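You operate a simulated robot arm through the tools that you are given. There is no shell and no other tool.

You are at the controls of a simulated robot arm. One attempt, no reset.

JOB
Top up the shims. At the end: the yellow medium bar from the top of the check table is on the guide stand; the red wrench stands on top of the beige block; there are two shims on the guide stand, made up from those on the top of the check table; the cream oil filter from the top of the check table stands on top of the white sample roll; whatever was shut is shut again. Leave all else as you found it, and nothing knocked over. Set down upright: shim, medium bar.

The check looks at the end state, three seconds after you hand in, the way a careful person would. Anything else that was tipped, shoved, dropped, spilled or broken makes it a failure.

ROBOT AND FRAMES
A 7-joint arm with a two-finger parallel gripper, fixed in place. Base frame: the origin is on the floor under the middle of its stand, x ahead of it, y to its left, z up; the work surface is at about z = 900. Units: mm, degrees, N and s.
With the tool pointing down near the work surface it reaches from about 300 to 680 mm from the base axis. Its first joint turns from -66.0 to 66.0 degrees. Payload 1.57 kg.
The TCP is the grasp point between the finger pads, 30 mm short of the fingertips. In the tool frame z runs along the fingers and y along their closing line. The gripper opens to 110 mm. The fingers are 24 mm wide and 12 mm thick; the gripper's body (48 by 112 mm) begins 78 mm behind the TCP.
Orientation is told as [roll, pitch, yaw] about the base's x, y, z axes, in that order, counted from this pose: with the fingers straight down and closing along the base's y, the tool's x points along the base's -x, its y along +y and its z along -z.

CONTROLS
- The arm moves only by the tool jog_arm. Its argument "increments" is a list of rows, each a list of 3 entries, a list of its own where there are three numbers: the shift along the tool's x, y, z in units of 30 mm (1.0 is 30 mm), then the turn, a rotation vector about the tool's x, y, z in units of 6 degrees (1.0 is 6 degrees), then the gripper command, from -1 (shut) to 1 (fully open), values between in proportion. In form: [[[tx, ty, tz], [rx, ry, rz], fingers], ...]. A call has 1 to 20 rows; each row shifts and turns the commanded pose from where the row before left it, along the tool's axes as they then stand. A call with a number of a shift or a turn outside -1 to 1 is refused whole. Rows are played at 5 a second. More than 50 mm and 8.6 degrees between two rows, or a gripper value outside its range, and nothing of the call is played. Where a pose cannot be reached the arm comes as near as it can. A force on the tool above 40 N (or 10 N above the force at the start of the call, whichever is more), or a blocked arm, ends the call early, and 0.2 s more pass. Each finger travels about 108 mm/s and halts on what it meets, pressing with about 22 N; the grip force reading is that of the motor and also rises with nothing between the fingers. The clock runs only during rows and for 0.2 s after the last one: add rows that do not move to give the fingers time. The reply holds the time, the measured pose of the TCP, the force on the tool along the base axes, the opening and the grip force, in the units named above and with some noise, with the torque about the TCP (base axes, N m) and any sound that the robot's microphone picked up.
- Cameras (640 x 400 px; columns grow to the right, rows downward): "scene" is fixed at [161.5, -396.4, 1390.4]; the picture's right is [0.76, -0.65, 0.00], its down [-0.45, -0.53, -0.72] and it looks along [0.47, 0.55, -0.70] (base axes); focal length 230 px, centre (320, 200). "wrist" rides on the gripper at [70, 16, -141] in the tool frame; the picture's right is [-0.23, 0.97, 0.00], its down [-0.86, -0.20, -0.48] and it looks along [-0.47, -0.11, 0.88] (tool axes); focal length 222 px, centre (320, 200). There is no depth. A picture from a camera that has moved, and an enlarged one, comes with that camera's place and axes in the base frame and with its lens.
- camera(camera): a new picture of that camera. The clock stands still meanwhile.
- inspect(camera, box): a new picture of the part [left, top, right, bottom] of that camera's present view, enlarged. The clock stands still meanwhile.
- hand_in(): hands the job in; it is judged then, once.

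Nothing tells you positions but the pictures and the camera data. Unless the task says otherwise, let go and move clear before handing in.

The tools are called as a command line: name --argument value ..., lists and objects as JSON in quotes. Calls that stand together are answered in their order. jog_arm: Moves the arm, as the interface text tells. Its arguments: {"type":"object","properties":{"increments":{"type":"array","items":{"type":"array"}}},"required":["increments"]} The other tools are called the same way: camera (camera) takes a picture; inspect (camera, box) takes an enlarged picture of a part of a camera's view; hand_in () hands the job in.

At the start:

```text
clock: 0.0
tool_pos: [349.1, -63.7, 1217.2]
tool_rot: [0.0, 0.0, 0.0]
contact_force: [-0.5, 0.9, -0.2]
torque: [0.01, 0.0, -0.01]
width: 109.9
gripper_force: 0.1
```

scene: 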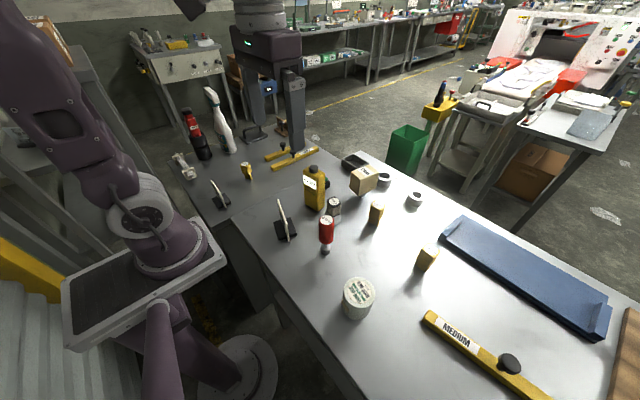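
wrist: 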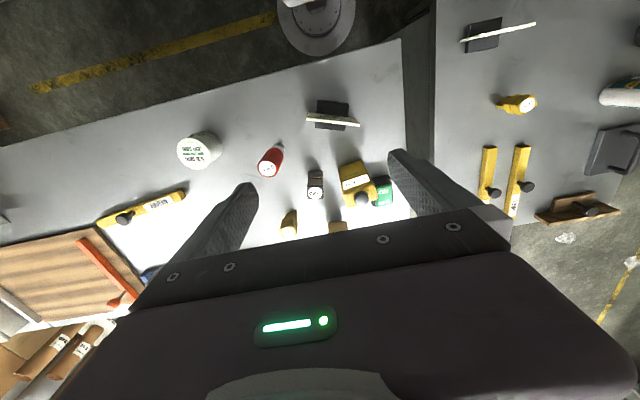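

I see a workbench with various items; I'll look closer at the parts of the scene before moving anything.

inspect --camera "scene" --box '[160, 80, 400, 230]'

inspect --camera "scene" --box '[240, 140, 480, 290]'

inspect --camera "scene" --box '[320, 200, 640, 400]'

inspect --camera "wrist" --box '[0, 80, 320, 280]'

inspect --camera "wrist" --box '[240, 60, 480, 210]'

inspect --camera "wrist" --box '[400, 0, 640, 240]'

```text
2.67 times, centred on (280, 155) of scene
camera zoom: at [161.5, -396.4, 1390.4], right [0.76, -0.65, 0.0], down [-0.45, -0.53, -0.72], along [0.47, 0.55, -0.7], focal length 613 px, centre (427, 320)
```

zoom: 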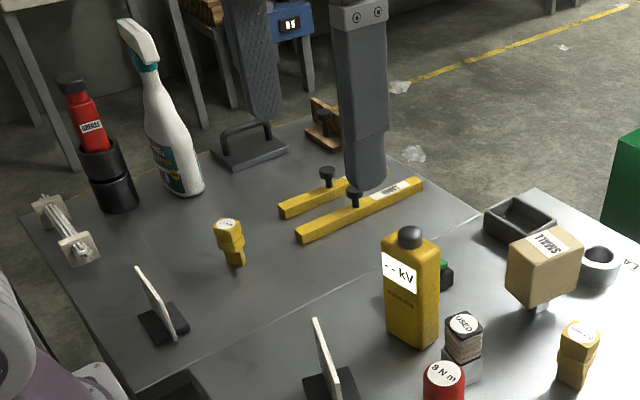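

```text
2.67 times, centred on (360, 215) of scene
camera zoom: at [161.5, -396.4, 1390.4], right [0.76, -0.65, 0.0], down [-0.45, -0.53, -0.72], along [0.47, 0.55, -0.7], focal length 613 px, centre (213, 160)
```

zoom: 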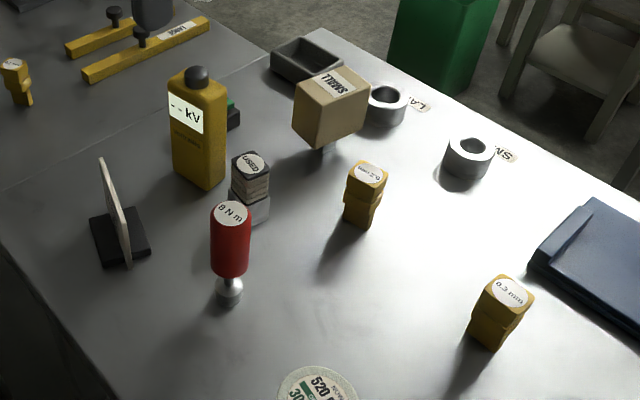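

```text
2.00 times, centred on (480, 300) of scene
camera zoom: at [161.5, -396.4, 1390.4], right [0.76, -0.65, 0.0], down [-0.45, -0.53, -0.72], along [0.47, 0.55, -0.7], focal length 460 px, centre (0, 0)
```

zoom: 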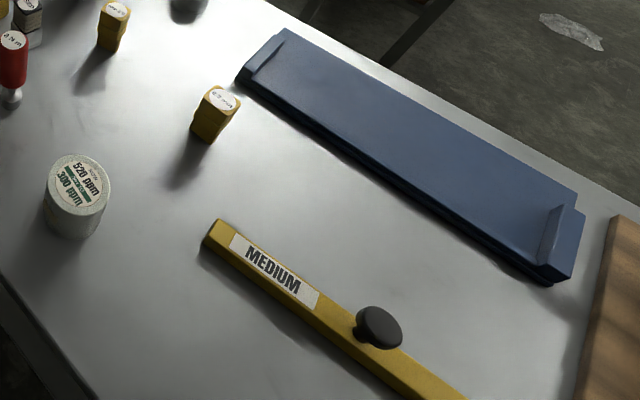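

```text
2.00 times, centred on (160, 180) of wrist
camera zoom: at [279.4, -48.0, 1358.1], right [0.23, 0.97, 0.0], down [0.86, -0.2, 0.48], along [0.47, -0.11, -0.88], focal length 444 px, centre (640, 240)
```

zoom: 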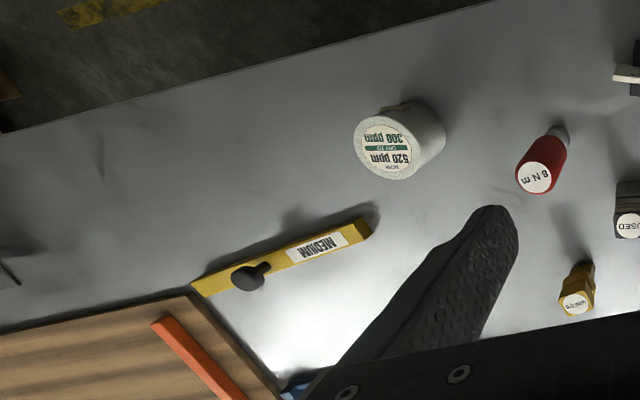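

```text
2.67 times, centred on (360, 135) of wrist
camera zoom: at [279.4, -48.0, 1358.1], right [0.23, 0.97, 0.0], down [0.86, -0.2, 0.48], along [0.47, -0.11, -0.88], focal length 592 px, centre (213, 373)
```

zoom: 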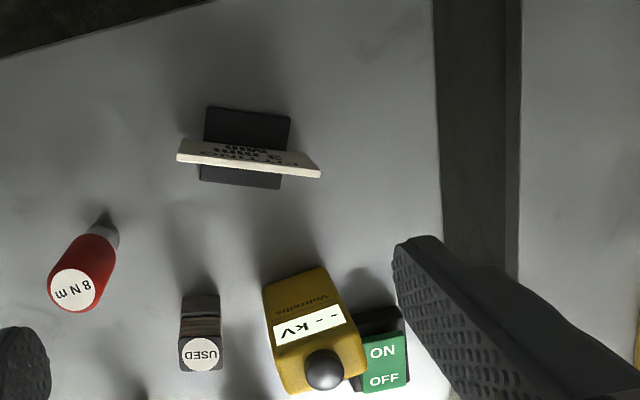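

```text
1.67 times, centred on (520, 120) of wrist
camera zoom: at [279.4, -48.0, 1358.1], right [0.23, 0.97, 0.0], down [0.86, -0.2, 0.48], along [0.47, -0.11, -0.88], focal length 370 px, centre (-13, 333)
```

zoom: 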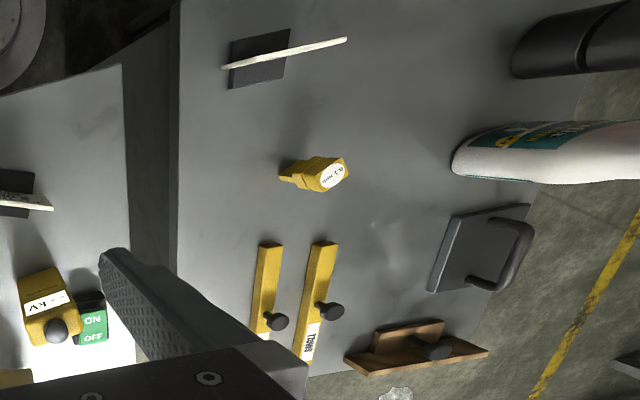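

Two tables joined by a gap, each with a small sign. I'll zoom into the signs and odd items to identify them.

inspect --camera "wrist" --box '[295, 95, 370, 142]'

inspect --camera "wrist" --box '[455, 10, 545, 66]'

inspect --camera "scene" --box '[330, 140, 440, 210]'

inspect --camera "wrist" --box '[0, 210, 160, 400]'

inspect --camera "scene" --box '[560, 290, 640, 400]'

inspect --camera "scene" --box '[165, 80, 265, 190]'

```text
8.51 times, centred on (332, 118) of wrist
camera zoom: at [279.4, -48.0, 1358.1], right [0.23, 0.97, 0.0], down [0.86, -0.2, 0.48], along [0.47, -0.11, -0.88], focal length 1890 px, centre (214, 894)
```

zoom: 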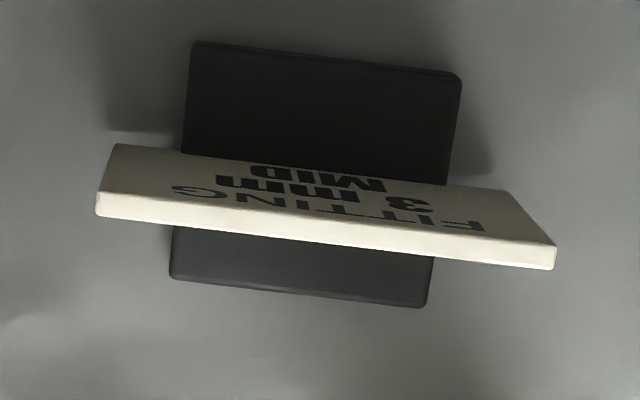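

```text
7.11 times, centred on (500, 38) of wrist
camera zoom: at [279.4, -48.0, 1358.1], right [0.23, 0.97, 0.0], down [0.86, -0.2, 0.48], along [0.47, -0.11, -0.88], focal length 1580 px, centre (-960, 1352)
```

zoom: 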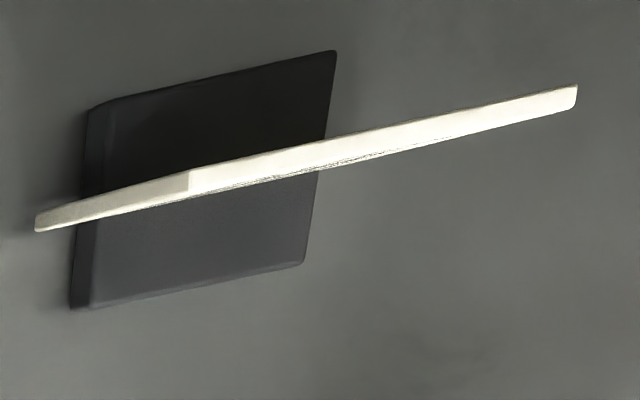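

```text
5.71 times, centred on (385, 175) of scene
camera zoom: at [161.5, -396.4, 1390.4], right [0.76, -0.65, 0.0], down [-0.45, -0.53, -0.72], along [0.47, 0.55, -0.7], focal length 1314 px, centre (-51, 343)
```

zoom: 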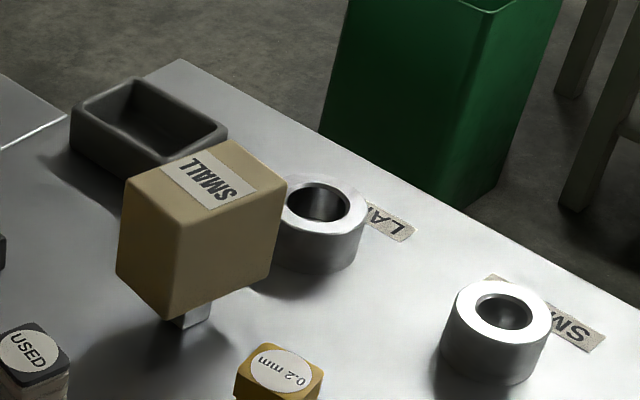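

```text
2.11 times, centred on (80, 305) of wrist
camera zoom: at [279.4, -48.0, 1358.1], right [0.23, 0.97, 0.0], down [0.86, -0.2, 0.48], along [0.47, -0.11, -0.88], focal length 468 px, centre (825, -21)
```

zoom: 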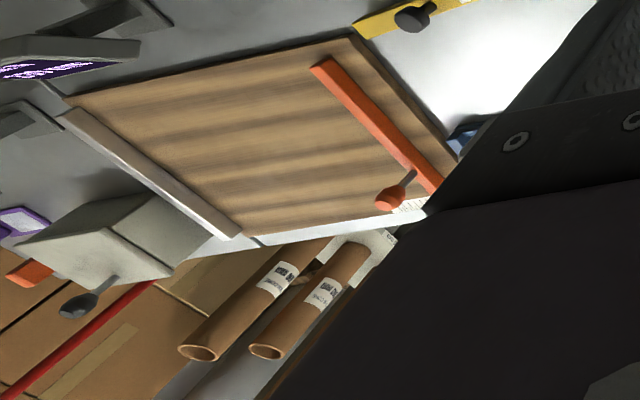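

```text
3.64 times, centred on (600, 345) of scene
camera zoom: at [161.5, -396.4, 1390.4], right [0.76, -0.65, 0.0], down [-0.45, -0.53, -0.72], along [0.47, 0.55, -0.7], focal length 836 px, centre (-698, -327)
```

zoom: 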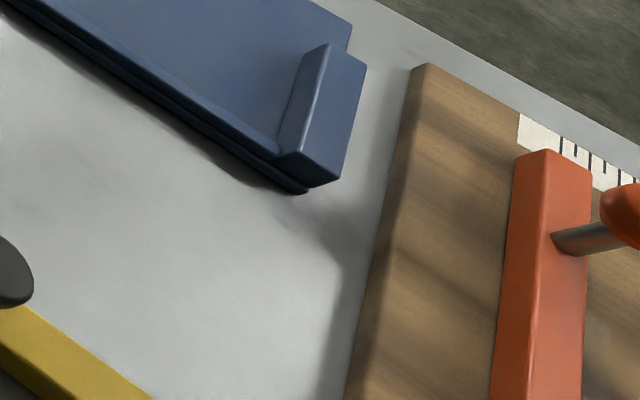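

```text
3.64 times, centred on (215, 135) of scene
camera zoom: at [161.5, -396.4, 1390.4], right [0.76, -0.65, 0.0], down [-0.45, -0.53, -0.72], along [0.47, 0.55, -0.7], focal length 836 px, centre (702, 436)
```

zoom: 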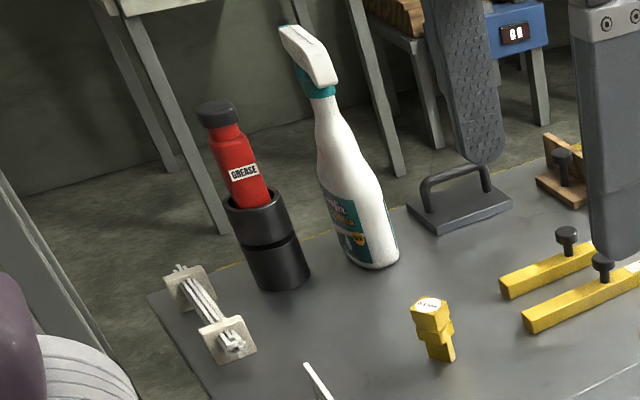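

The sign on the near table reads "FITTING 3 mm MID". I'll move the arm left, staying high, to look down at the left table from another angle.

jog_arm --increments '[[[0, 1, 0], [0, 0, 0], 1], [[0, 1, 0], [0, 0, 0], 1], [[0, 1, 0], [0, 0, 0], 1], [[0, 1, 0], [0, 0, 0], 1], [[0, 1, 0], [0, 0, 0], 1], [[0, 1, 0], [0, 0, 0], 1], [[0, 1, 0], [0, 0, 0], 1], [[0, 1, 0], [0, 0, 0], 1], [[0, 0, 0], [0, 0, 0], 1], [[0, 0, 0], [0, 0, 0], 1]]'

camera --camera "wrist"

camera --camera "scene"

```text
clock: 2.2
tool_pos: [348.0, 175.5, 1217.3]
tool_rot: [0.1, 0.1, -0.1]
contact_force: [-0.4, -0.6, 0.7]
torque: [0.0, -0.01, -0.03]
width: 110.0
gripper_force: 0.0
```

```text
taken
camera wrist: at [279.2, 191.7, 1357.7], right [0.23, 0.97, 0.0], down [0.86, -0.2, 0.48], along [0.47, -0.11, -0.88], focal length 222 px, centre (320, 200)
```

wrist: 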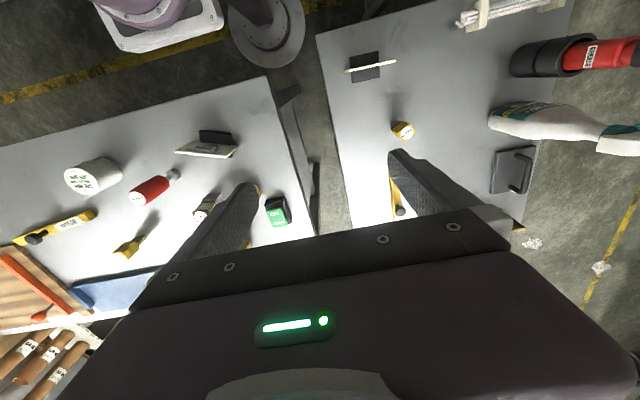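

```text
taken
```

scene: 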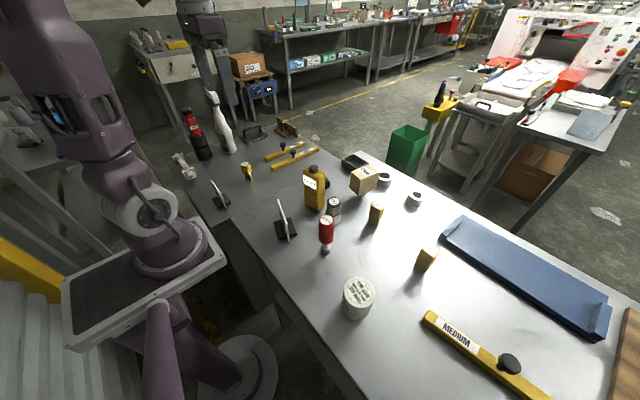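

inspect --camera "wrist" --box '[320, 30, 420, 92]'

inspect --camera "wrist" --box '[160, 110, 260, 172]'

inspect --camera "wrist" --box '[380, 90, 560, 240]'

inspect --camera "scene" --box '[235, 110, 335, 180]'

inspect --camera "scene" --box '[165, 140, 225, 190]'

inspect --camera "wrist" --box '[40, 140, 240, 265]'

```text
6.40 times, centred on (370, 61) of wrist
camera zoom: at [279.2, 191.7, 1357.7], right [0.23, 0.97, 0.0], down [0.86, -0.2, 0.48], along [0.47, -0.11, -0.88], focal length 1422 px, centre (0, 1090)
```

zoom: 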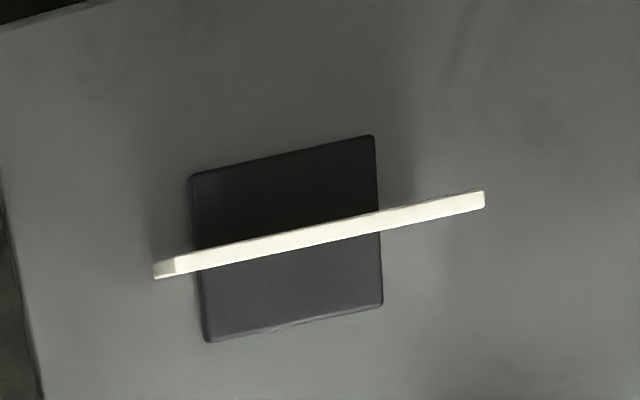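

```text
6.40 times, centred on (210, 141) of wrist
camera zoom: at [279.2, 191.7, 1357.7], right [0.23, 0.97, 0.0], down [0.86, -0.2, 0.48], along [0.47, -0.11, -0.88], focal length 1422 px, centre (1024, 578)
```

zoom: 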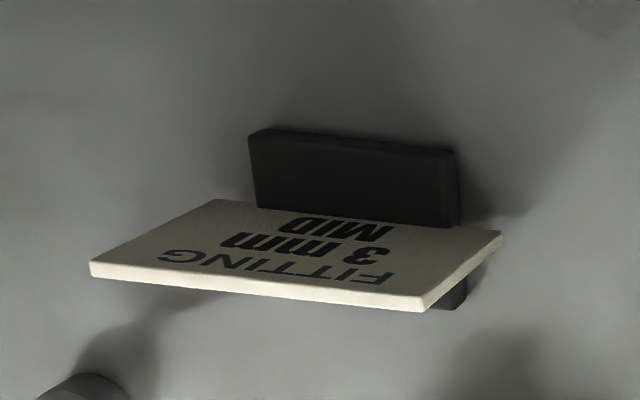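

```text
2.67 times, centred on (470, 165) of wrist
camera zoom: at [279.2, 191.7, 1357.7], right [0.23, 0.97, 0.0], down [0.86, -0.2, 0.48], along [0.47, -0.11, -0.88], focal length 592 px, centre (-80, 293)
```

zoom: 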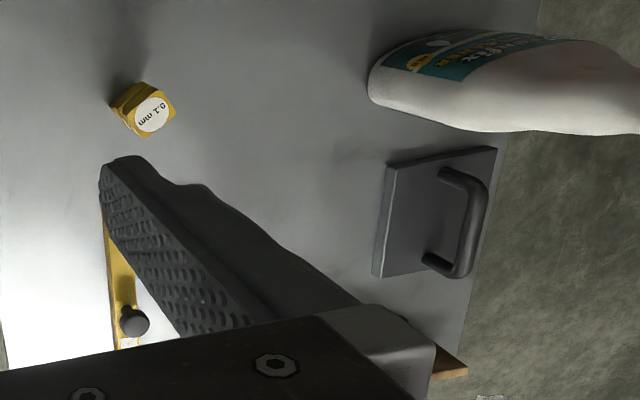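

```text
5.71 times, centred on (285, 145) of scene
camera zoom: at [161.5, -396.4, 1390.4], right [0.76, -0.65, 0.0], down [-0.45, -0.53, -0.72], along [0.47, 0.55, -0.7], focal length 1314 px, centre (520, 514)
```

zoom: 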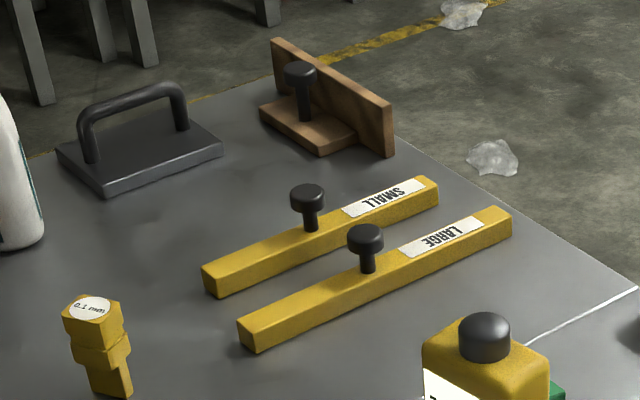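

```text
8.00 times, centred on (195, 165) of scene
camera zoom: at [161.5, -396.4, 1390.4], right [0.76, -0.65, 0.0], down [-0.45, -0.53, -0.72], along [0.47, 0.55, -0.7], focal length 1840 px, centre (1320, 480)
```

zoom: 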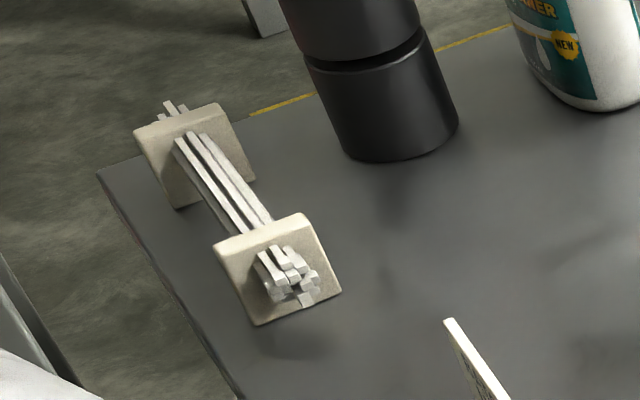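

```text
3.20 times, centred on (140, 202) of wrist
camera zoom: at [279.2, 191.7, 1357.7], right [0.23, 0.97, 0.0], down [0.86, -0.2, 0.48], along [0.47, -0.11, -0.88], focal length 711 px, centre (896, 192)
```

zoom: 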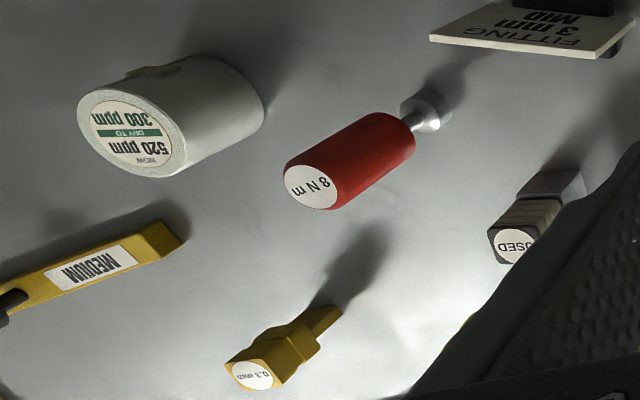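

The left table holds SMALL and LARGE bars and a 0.1 mm shim, so it is the guide stand, and it seems a bit lower than the check table. I'll tilt the gripper and look at the left sign from the robot's side.

jog_arm --increments '[[[0, 0, 1], [0, 0, 0], 1], [[0, 0, 1], [0, 0, 0], 1], [[0, 0, 1], [0, 0, 0], 1], [[0, 0, 1], [0, 0, 0], 1], [[0, 0.5, 1], [0, 0, 0], 1], [[0.6, 0, 1], [0, 0, 0], 1], [[0, 0, 0], [0, -1, 0], 1], [[0, 0, 0], [0, -1, 0], 1], [[0, 0, 0], [0, -1, 0], 1], [[0, 0, 0], [0, -1, 0], 1], [[0, 0, 0], [0, -1, 0], 1], [[0, 0, 0], [0, 0, 0], 1]]'

camera --camera "wrist"

```text
clock: 4.8
tool_pos: [352.9, 200.9, 1057.5]
tool_rot: [-0.5, -29.6, 0.0]
contact_force: [-0.6, -0.1, 0.3]
torque: [0.0, 0.03, -0.02]
width: 110.1
gripper_force: 0.0
out of reach, approached as far as the arm can: row 10, 11
```

```text
taken
camera wrist: at [221.7, 217.0, 1146.6], right [0.2, 0.97, 0.1], down [0.51, -0.2, 0.84], along [0.84, -0.12, -0.53], focal length 222 px, centre (320, 200)
```

wrist: 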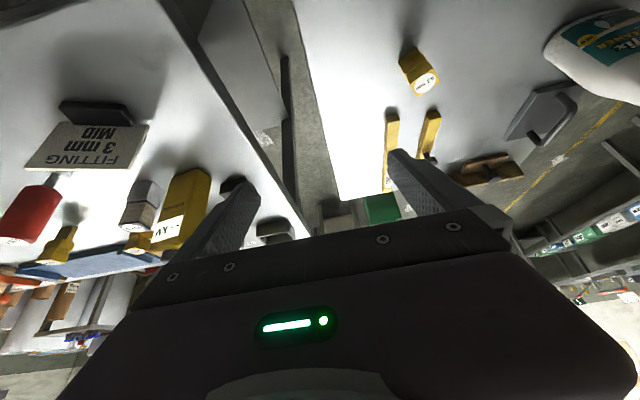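

The view reads "FITTING 3 mm MID" on the right sign; the left sign is out of frame. I'll untilt and move closer to the base to see the left sign.

jog_arm --increments '[[[0, 0, 0], [0, 1, 0], 1], [[0, 0, 0], [0, 1, 0], 1], [[0, 0, 0], [0, 1, 0], 1], [[0, 0, 0], [0, 1, 0], 1], [[0, 0, 0], [0, 1, 0], 1], [[0, 0.5, -1], [0, 0, 0], 1], [[0, 0.5, -1], [0, 0, 0], 1], [[1, 0.5, -1], [0, 0, 0], 1], [[1, 0.5, 0], [0, 0, 0], 1], [[1, 0.5, 0], [0, 0, 0], 1], [[0.8, 0, 0], [0, 0, 0], 1], [[0.5, 0, 0], [0, 0, 0], 1], [[0, 0, 0], [0, 0, 0], 1]]'

camera --camera "wrist"

```text
clock: 7.6
tool_pos: [223.2, 273.9, 1148.6]
tool_rot: [-0.1, 0.1, 0.0]
contact_force: [0.1, -0.7, -0.8]
torque: [-0.01, -0.05, -0.02]
width: 110.2
gripper_force: 0.1
```

```text
taken
camera wrist: at [153.5, 289.6, 1289.5], right [0.23, 0.97, 0.0], down [0.86, -0.2, 0.48], along [0.47, -0.11, -0.88], focal length 222 px, centre (320, 200)
```

wrist: 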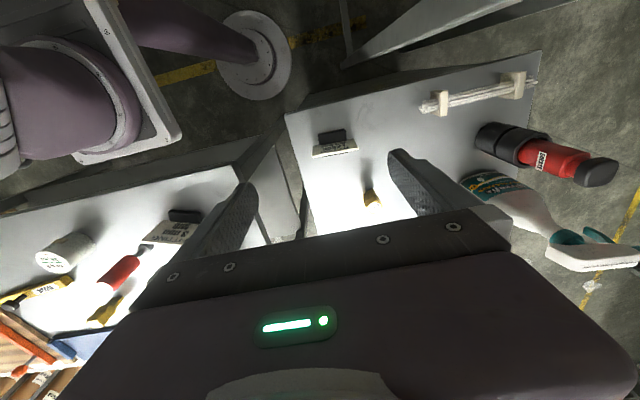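

inspect --camera "wrist" --box '[300, 120, 380, 170]'

inspect --camera "wrist" --box '[400, 60, 560, 160]'

inspect --camera "wrist" --box '[280, 80, 440, 230]'

```text
8.00 times, centred on (340, 145) of wrist
camera zoom: at [153.5, 289.6, 1289.5], right [0.23, 0.97, 0.0], down [0.86, -0.2, 0.48], along [0.47, -0.11, -0.88], focal length 1777 px, centre (160, 640)
```

zoom: 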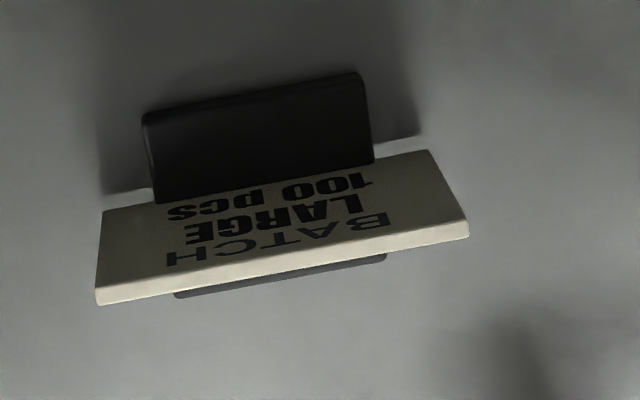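

```text
4.00 times, centred on (480, 110) of wrist
camera zoom: at [153.5, 289.6, 1289.5], right [0.23, 0.97, 0.0], down [0.86, -0.2, 0.48], along [0.47, -0.11, -0.88], focal length 888 px, centre (-320, 560)
```

zoom: 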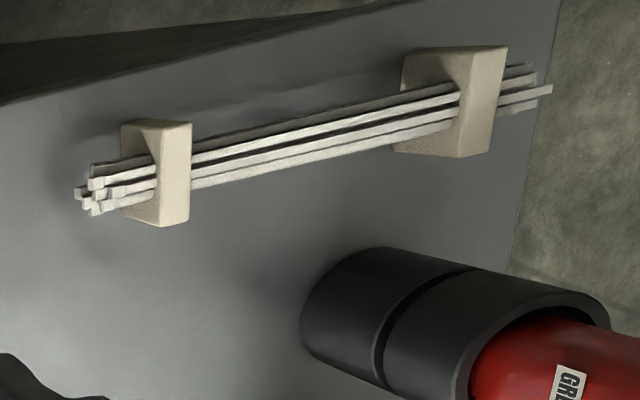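

```text
2.67 times, centred on (360, 155) of wrist
camera zoom: at [153.5, 289.6, 1289.5], right [0.23, 0.97, 0.0], down [0.86, -0.2, 0.48], along [0.47, -0.11, -0.88], focal length 592 px, centre (213, 320)
```

zoom: 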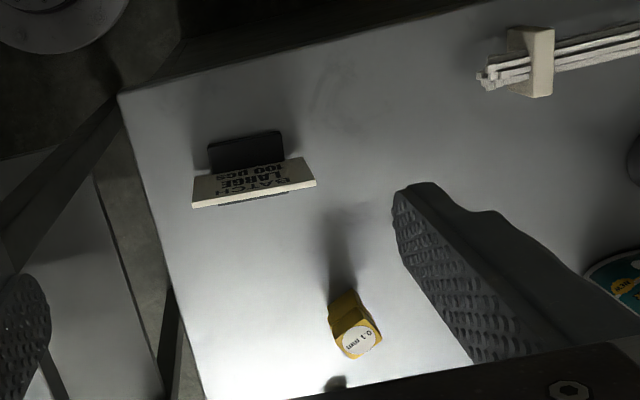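

Left sign reads "BATCH LARGE 100 PCS" — just flavour; the left (lower) table is the guide stand. Now I'll swing over to the check table to measure the objects there.

jog_arm --increments '[[[-1, 0, -1], [0, 0, 0], 1], [[-1, -1, -0.8], [0, 0, 0], 1], [[-1, -1, 0], [0, 0, 0], 1], [[-1, -1, 0], [0, 0, 0], 1], [[-0.5, -1, 0], [0, 0, 0], 1], [[0, -1, 0], [0, 0, 0], 1], [[0, -1, 0], [0, 0, 0], 1], [[0, -1, 0], [0, 0, 0], 1], [[0, -1, 0], [0, 0, 0], 1], [[0, -1, 0], [0, 0, 0], 1], [[0, -1, 0], [0, 0, 0], 1], [[0, -1, 0], [0, 0, 0], 1], [[0, -1, 0], [0, 0, 0], 1], [[0, -1, 0], [0, 0, 0], 1], [[0, -1, 0], [0, 0, 0], 1], [[0, -1, 0], [0, 0, 0], 1], [[0, -1, 0], [0, 0, 0], 1], [[0, -1, 0], [0, 0, 0], 1], [[0, -1, 0], [0, 0, 0], 1], [[0, 0, 0], [0, 0, 0], 1]]'

camera --camera "wrist"

```text
clock: 11.8
tool_pos: [356.4, -266.0, 1200.9]
tool_rot: [-0.1, -0.1, 0.0]
contact_force: [-0.4, -0.1, -0.7]
torque: [-0.02, -0.03, 0.0]
width: 110.0
gripper_force: 0.0
```

```text
taken
camera wrist: at [287.2, -250.9, 1341.8], right [0.23, 0.97, 0.0], down [0.86, -0.2, 0.48], along [0.47, -0.11, -0.88], focal length 222 px, centre (320, 200)
```

wrist: 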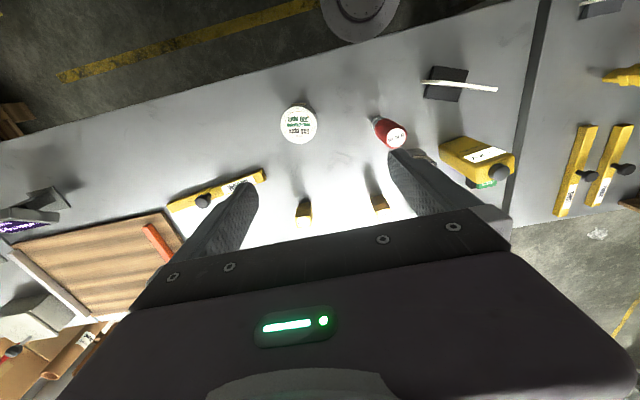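

inspect --camera "wrist" --box '[150, 150, 290, 240]'

inspect --camera "wrist" --box '[265, 85, 425, 235]'

jog_arm --increments '[[[-0.5, -1, 0], [0, 0, 0], 1], [[-0.5, -1, 0], [0, 0, 0], 1], [[0, -1, 0], [0, 0, 0], 1], [[0, -1, 0], [0, 0, 0], 1], [[0, -1, 0], [0, 0, 0], 1], [[0, 0, 0], [0, 0, 0], 1], [[0, 0, 0], [0, 0, 0], 1]]'

camera --camera "wrist"

```text
4.44 times, centred on (220, 195) of wrist
camera zoom: at [287.2, -250.9, 1341.8], right [0.23, 0.97, 0.0], down [0.86, -0.2, 0.48], along [0.47, -0.11, -0.88], focal length 987 px, centre (764, 222)
```

zoom: 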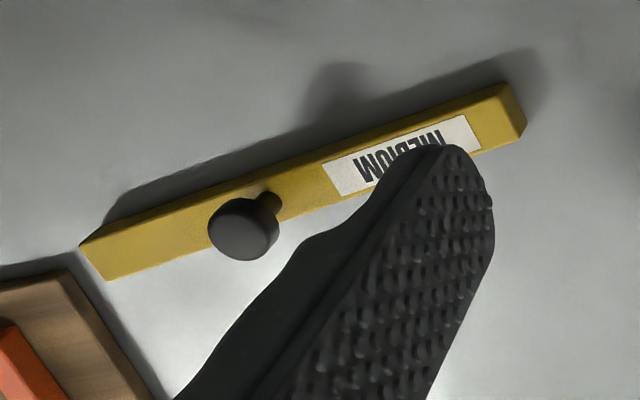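

```text
2.67 times, centred on (345, 160) of wrist
camera zoom: at [287.2, -250.9, 1341.8], right [0.23, 0.97, 0.0], down [0.86, -0.2, 0.48], along [0.47, -0.11, -0.88], focal length 592 px, centre (253, 307)
```

zoom: 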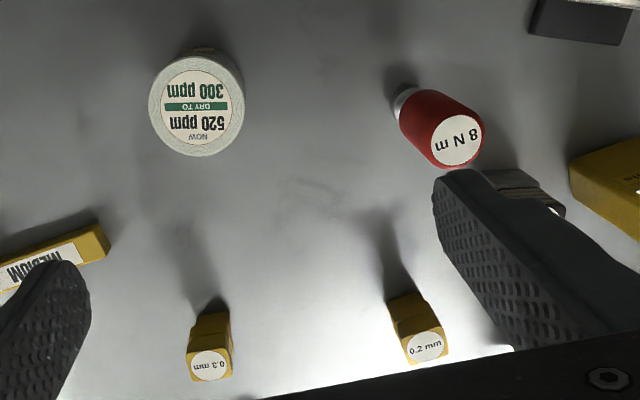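

```text
clock: 13.4
tool_pos: [385.2, -405.4, 1201.0]
tool_rot: [0.0, 0.1, -0.1]
contact_force: [0.5, -0.4, -0.3]
torque: [-0.04, 0.01, 0.0]
width: 109.9
gripper_force: 0.0
out of reach, approached as far as the arm can: row 5
```

```text
taken
camera wrist: at [316.8, -390.0, 1342.4], right [0.23, 0.97, 0.0], down [0.85, -0.2, 0.48], along [0.47, -0.11, -0.88], focal length 222 px, centre (320, 200)
```

wrist: 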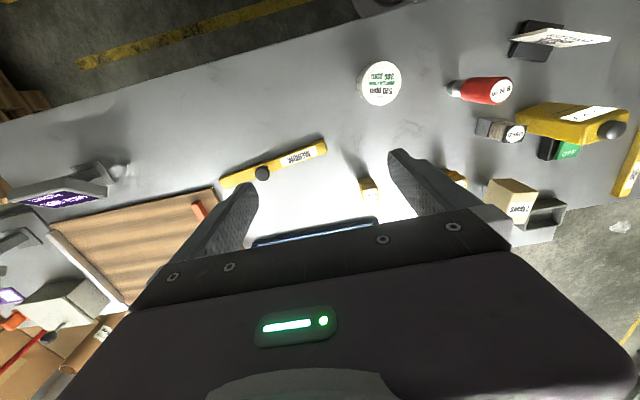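

inspect --camera "wrist" --box '[205, 125, 345, 212]'

inspect --camera "wrist" --box '[340, 50, 560, 187]'

inspect --camera "wrist" --box '[420, 90, 640, 250]'

```text
4.57 times, centred on (275, 168) of wrist
camera zoom: at [316.8, -390.0, 1342.4], right [0.23, 0.97, 0.0], down [0.85, -0.2, 0.48], along [0.47, -0.11, -0.88], focal length 1015 px, centre (526, 344)
```

zoom: 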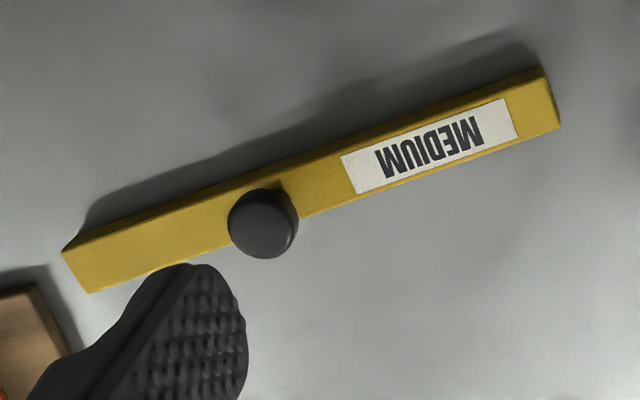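

```text
2.91 times, centred on (450, 118) of wrist
camera zoom: at [316.8, -390.0, 1342.4], right [0.23, 0.97, 0.0], down [0.85, -0.2, 0.48], along [0.47, -0.11, -0.88], focal length 646 px, centre (-58, 437)
```

zoom: 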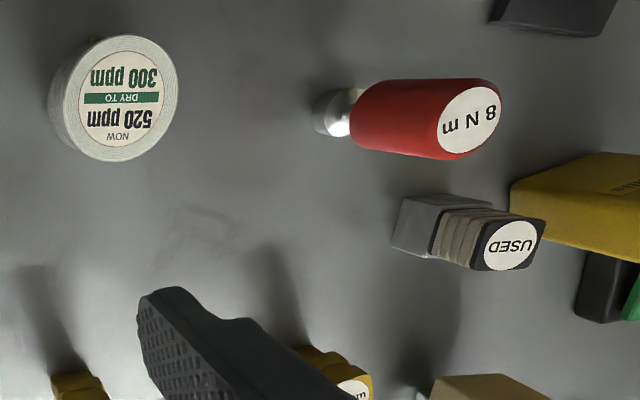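

```text
2.50 times, centred on (530, 170) of wrist
camera zoom: at [316.8, -390.0, 1342.4], right [0.23, 0.97, 0.0], down [0.85, -0.2, 0.48], along [0.47, -0.11, -0.88], focal length 555 px, centre (-205, 275)
```

zoom: 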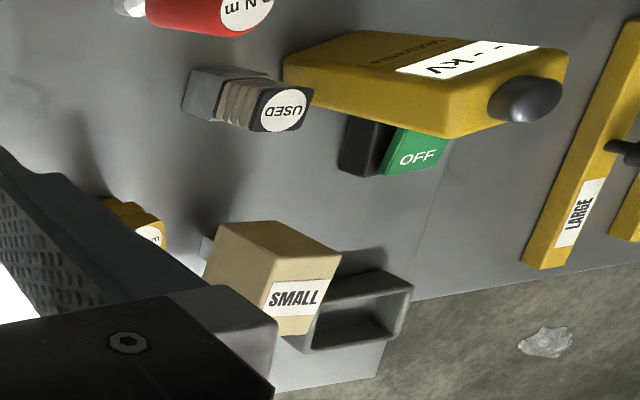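

inspect --camera "wrist" --box '[465, 105, 535, 150]'

inspect --camera "scene" --box '[310, 185, 360, 235]'

inspect --camera "scene" --box '[330, 150, 400, 210]'

inspect --camera "scene" --box '[355, 190, 445, 280]'

inspect --camera "scene" --box '[310, 205, 390, 330]'

```text
8.89 times, centred on (500, 128) of wrist
camera zoom: at [316.8, -390.0, 1342.4], right [0.23, 0.97, 0.0], down [0.85, -0.2, 0.48], along [0.47, -0.11, -0.88], focal length 1974 px, centre (-1280, 844)
```

zoom: 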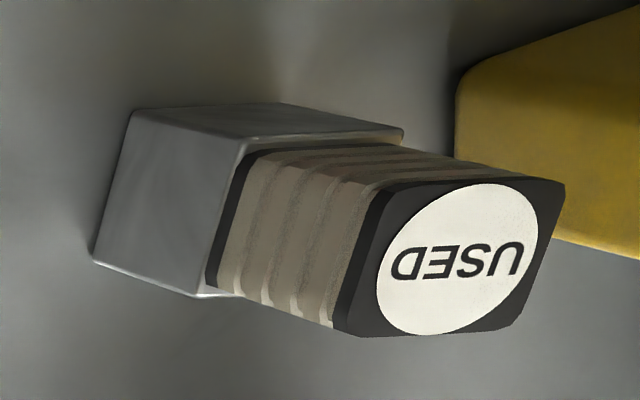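

```text
8.00 times, centred on (335, 210) of scene
camera zoom: at [161.5, -396.5, 1390.4], right [0.76, -0.65, 0.0], down [-0.45, -0.53, -0.72], along [0.47, 0.55, -0.7], focal length 1840 px, centre (200, 120)
```

zoom: 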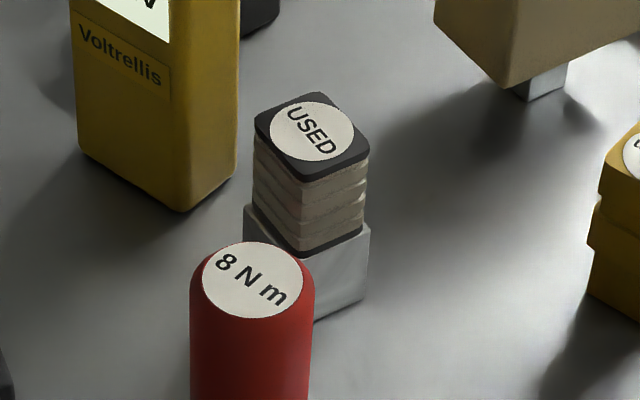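

```text
6.67 times, centred on (365, 180) of scene
camera zoom: at [161.5, -396.5, 1390.4], right [0.76, -0.65, 0.0], down [-0.45, -0.53, -0.72], along [0.47, 0.55, -0.7], focal length 1533 px, centre (20, 333)
```

zoom: 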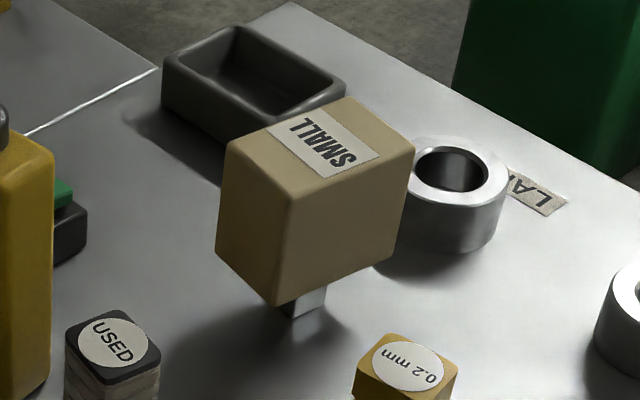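

```text
4.44 times, centred on (400, 235) of scene
camera zoom: at [161.5, -396.5, 1390.4], right [0.76, -0.65, 0.0], down [-0.45, -0.53, -0.72], along [0.47, 0.55, -0.7], focal length 1022 px, centre (-36, 44)
```

zoom: 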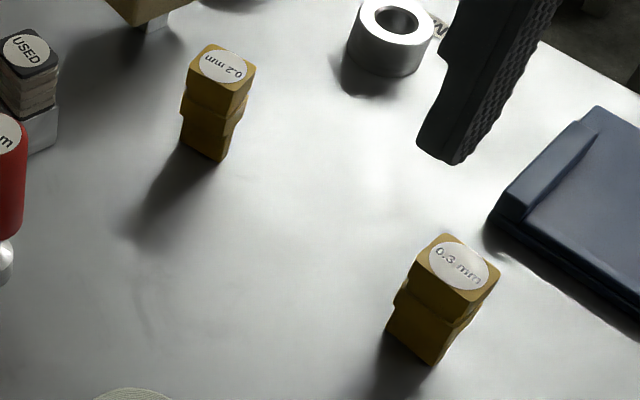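

```text
3.20 times, centred on (350, 268) of scene
camera zoom: at [161.5, -396.5, 1390.4], right [0.76, -0.65, 0.0], down [-0.45, -0.53, -0.72], along [0.47, 0.55, -0.7], focal length 736 px, centre (224, -16)
```

zoom: 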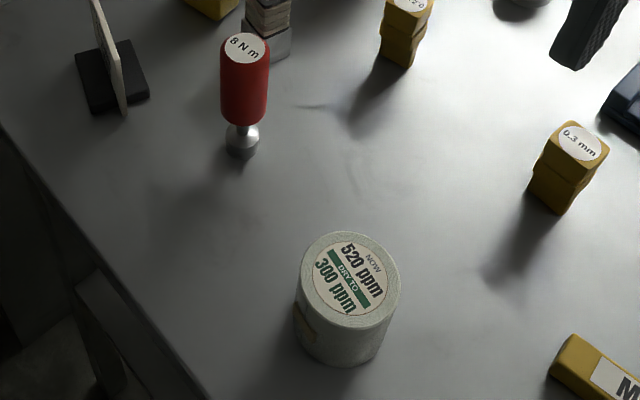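

I've triangulated the items: roll ≈(342,-299), wrench ≈(384,-161), used filter ≈(465,-97), shims ≈(523,-340) and (537,-182), beige block ≈(604,-79), bar centre ≈(443,-520); guide stand top is about z 800. Next I move over the 0.2 shim/block area to measure more accurately.

jog_arm --increments '[[[0, 1, 0], [0, 0, 0], 1], [[-0.5, 1, 0.5], [0, 0, 0], 1], [[-0.5, 1, 0.5], [0, 0, 0], 1], [[-0.5, 1, 0.5], [0, 0, 0], 1], [[-0.5, 1, 0.5], [0, 0, 0], 1], [[-0.5, 1, 0.5], [0, 0, 0], 1], [[-0.5, 1, 0.5], [0, 0, 0], 1], [[-0.2, 0.6, 0.5], [0, 0, 0], 1], [[0, 0, 0.3], [0, 0, 0], 1], [[0, 0, 0], [0, 0, 0], 1], [[0, 0, 0], [0, 0, 0], 1]]'

camera --camera "wrist"

inspect --camera "wrist" --box '[240, 60, 400, 220]'

```text
clock: 15.8
tool_pos: [482.9, -177.3, 1087.7]
tool_rot: [0.0, -0.1, -0.1]
contact_force: [-1.0, 0.2, -0.3]
torque: [0.02, -0.02, 0.02]
width: 110.0
gripper_force: 0.0
```

```text
taken
camera wrist: at [412.9, -161.7, 1228.8], right [0.23, 0.97, 0.0], down [0.86, -0.2, 0.48], along [0.47, -0.11, -0.88], focal length 222 px, centre (320, 200)
```

wrist: 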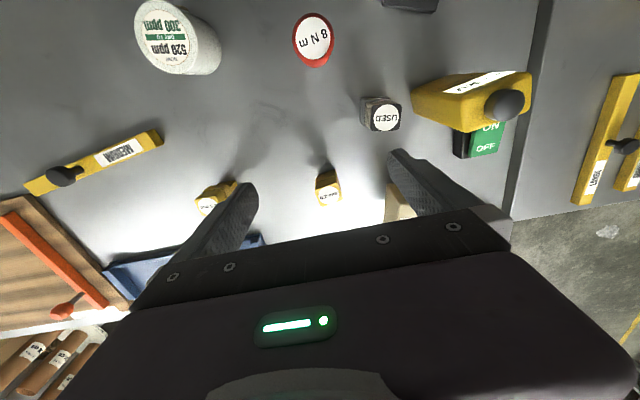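

```text
2.50 times, centred on (320, 140) of wrist
camera zoom: at [412.9, -161.7, 1228.8], right [0.23, 0.97, 0.0], down [0.86, -0.2, 0.48], along [0.47, -0.11, -0.88], focal length 555 px, centre (320, 350)
```

zoom: 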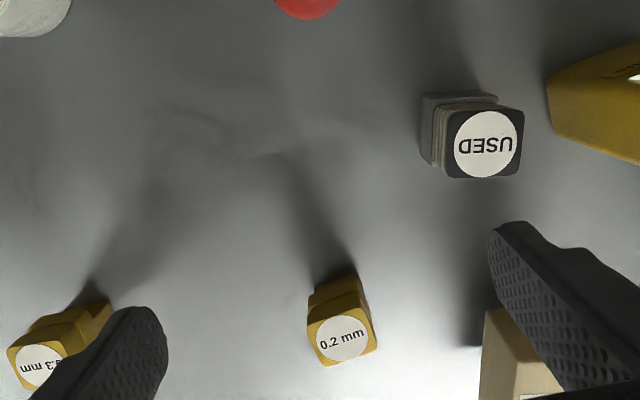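

inspect --camera "scene" --box '[360, 195, 390, 235]'

inspect --camera "scene" --box '[235, 155, 265, 190]'

inspect --camera "wrist" --box '[300, 160, 350, 210]'

inspect --camera "wrist" --box '[350, 85, 410, 140]'

```text
10.00 times, centred on (375, 215) of scene
camera zoom: at [161.5, -396.4, 1390.4], right [0.76, -0.65, 0.0], down [-0.45, -0.53, -0.72], along [0.47, 0.55, -0.7], focal length 2300 px, centre (-230, 50)
```

zoom: 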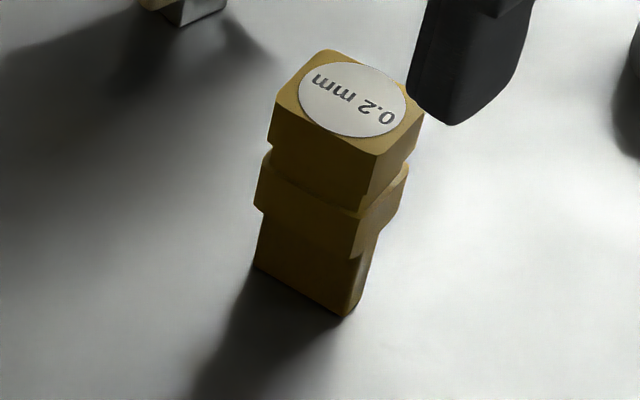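

```text
11.43 times, centred on (250, 172) of scene
camera zoom: at [161.5, -396.4, 1390.4], right [0.76, -0.65, 0.0], down [-0.45, -0.53, -0.72], along [0.47, 0.55, -0.7], focal length 2628 px, centre (1120, 514)
```

zoom: 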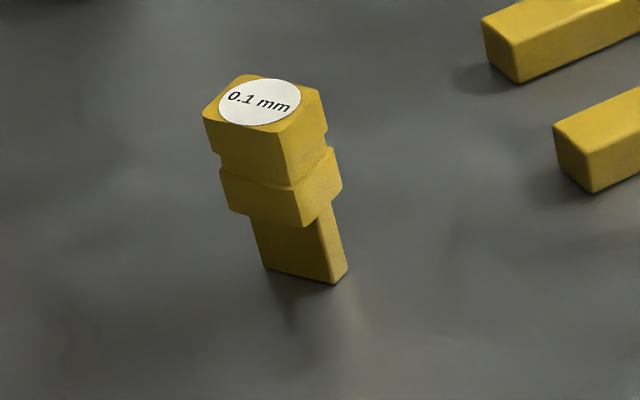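

```text
8.00 times, centred on (325, 185) of wrist
camera zoom: at [412.9, -161.7, 1228.8], right [0.23, 0.97, 0.0], down [0.86, -0.2, 0.48], along [0.47, -0.11, -0.88], focal length 1777 px, centre (280, 320)
```

zoom: 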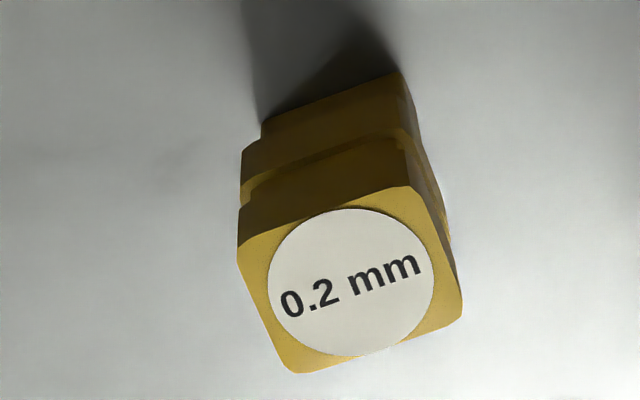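

```text
7.27 times, centred on (380, 112) of wrist
camera zoom: at [412.9, -161.7, 1228.8], right [0.23, 0.97, 0.0], down [0.86, -0.2, 0.48], along [0.47, -0.11, -0.88], focal length 1615 px, centre (-116, 836)
```

zoom: 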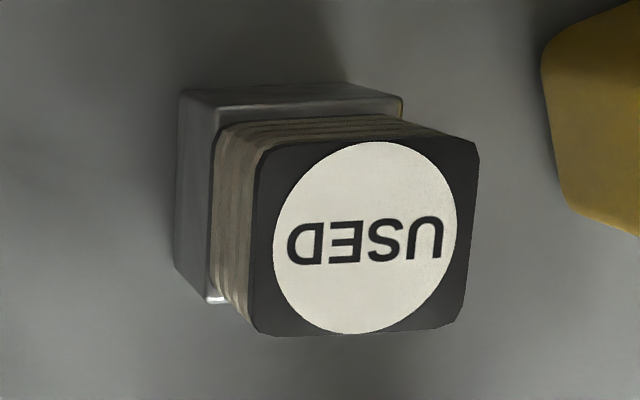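

The 0.2 mm shim is a plug-shaped piece with a 26 mm square head at about (541,-179), yawed ~9.5°. I'll hover over it, align and check before descending.

jog_arm --increments '[[[-1, 0, 0.5], [0, 0, 0], 0.2], [[-0.933, -0.083, 0.5], [0, 0, 0], 0.2], [[0, 0, 0.8], [0, 0, -0.8], 0.2], [[0, 0, 0], [0, 0, -0.783], 0.2], [[0, 0, 0], [0, 0, 0], 0.2], [[0, 0, 0], [0, 0, 0], 0.2]]'

camera --camera "wrist"

inspect --camera "wrist" --box '[240, 110, 400, 220]'

camera --camera "scene"

```text
clock: 17.2
tool_pos: [540.6, -177.8, 1033.0]
tool_rot: [0.0, -0.1, 9.6]
contact_force: [0.1, -0.4, -0.4]
torque: [0.03, -0.04, 0.01]
width: 66.0
gripper_force: 0.1
```

```text
taken
camera wrist: at [468.9, -174.7, 1176.0], right [0.06, 1.0, 0.0], down [0.88, -0.06, 0.48], along [0.48, -0.03, -0.88], focal length 222 px, centre (320, 200)
```

wrist: 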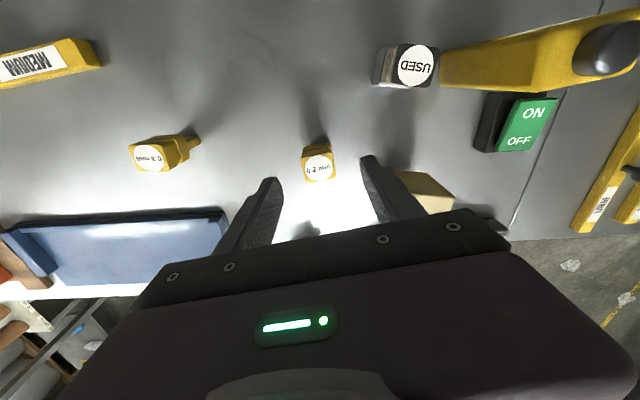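

```text
3.64 times, centred on (320, 165) of wrist
camera zoom: at [468.9, -174.7, 1176.0], right [0.06, 1.0, 0.0], down [0.88, -0.06, 0.48], along [0.48, -0.03, -0.88], focal length 808 px, centre (320, 327)
```

zoom: 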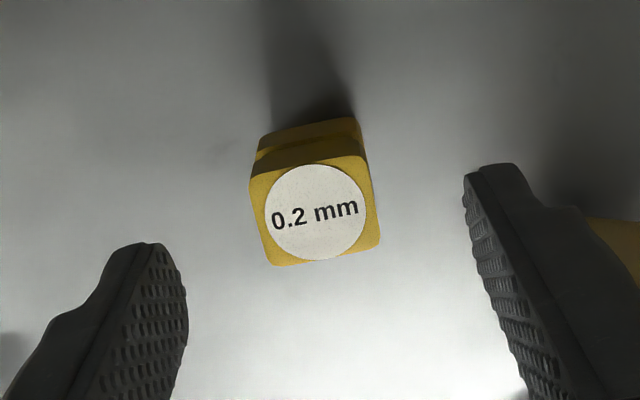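

```text
taken
```

scene: 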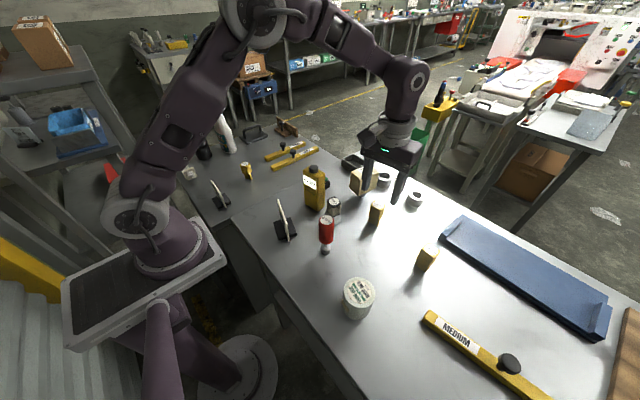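

The shim sits centred between the fingers and is aligned. I'll nudge 2 mm and descend to grip its head.

jog_arm --increments '[[[-0.038, -0.074, 0.8], [0, 0, 0], 0.2], [[0, 0, 0.8], [0, 0, 0], 0.2], [[0, 0, 0.8], [0, 0, 0], 0.2], [[0, 0, 0], [0, 0, 0], 0.2], [[0, 0, 0], [0, 0, 0], 0.2]]'

camera --camera "wrist"

inspect --camera "scene" --box '[330, 130, 450, 250]'

```text
clock: 18.4
tool_pos: [541.4, -181.3, 961.5]
tool_rot: [0.1, 0.0, 9.6]
contact_force: [-0.9, 0.0, 0.9]
torque: [-0.05, -0.02, 0.03]
width: 66.0
gripper_force: 0.0
```

```text
taken
camera wrist: at [470.1, -177.7, 1102.7], right [0.06, 1.0, 0.0], down [0.88, -0.06, 0.48], along [0.48, -0.03, -0.88], focal length 222 px, centre (320, 200)
```

wrist: 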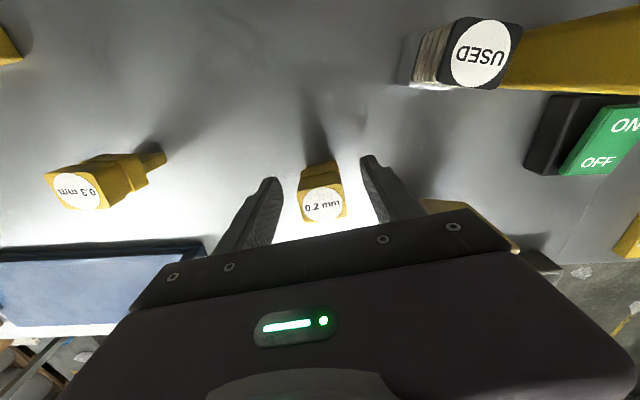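

```text
3.33 times, centred on (390, 190) of scene
camera zoom: at [161.5, -396.4, 1390.4], right [0.76, -0.65, 0.0], down [-0.45, -0.53, -0.72], along [0.47, 0.55, -0.7], focal length 767 px, centre (87, 233)
```

zoom: 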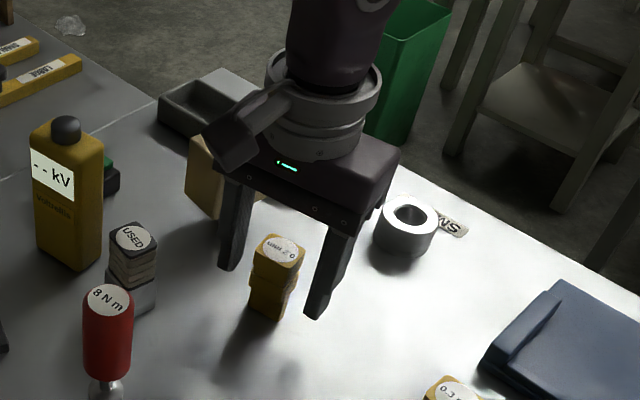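

Shim is centred between the fingers. Closing the gripper.

jog_arm --increments '[[[0, 0, 0], [0, 0, 0], -0.3], [[0, 0, 0], [0, 0, 0], -0.5], [[0, 0, 0], [0, 0, 0], -0.7], [[0, 0, 0], [0, 0, 0], -1], [[0, 0, 0], [0, 0, 0], -1]]'

inspect --camera "scene" --box '[330, 130, 450, 250]'

```text
clock: 19.6
tool_pos: [541.2, -181.9, 962.0]
tool_rot: [0.0, 0.0, 9.5]
contact_force: [0.4, 1.2, 1.0]
torque: [0.02, -0.02, 0.02]
width: 31.6
gripper_force: 22.0
```

```text
3.33 times, centred on (390, 190) of scene
camera zoom: at [161.5, -396.4, 1390.4], right [0.76, -0.65, 0.0], down [-0.45, -0.53, -0.72], along [0.47, 0.55, -0.7], focal length 767 px, centre (87, 233)
```

zoom: 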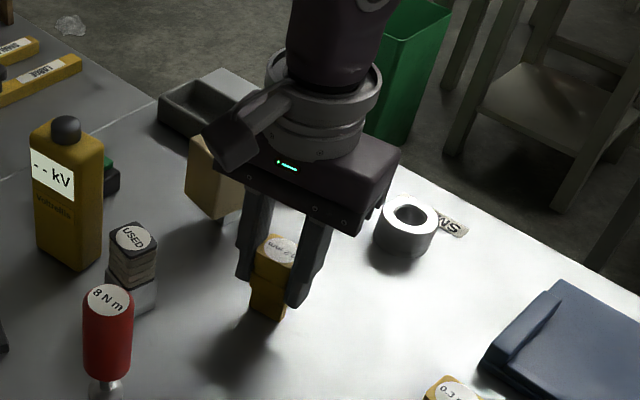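

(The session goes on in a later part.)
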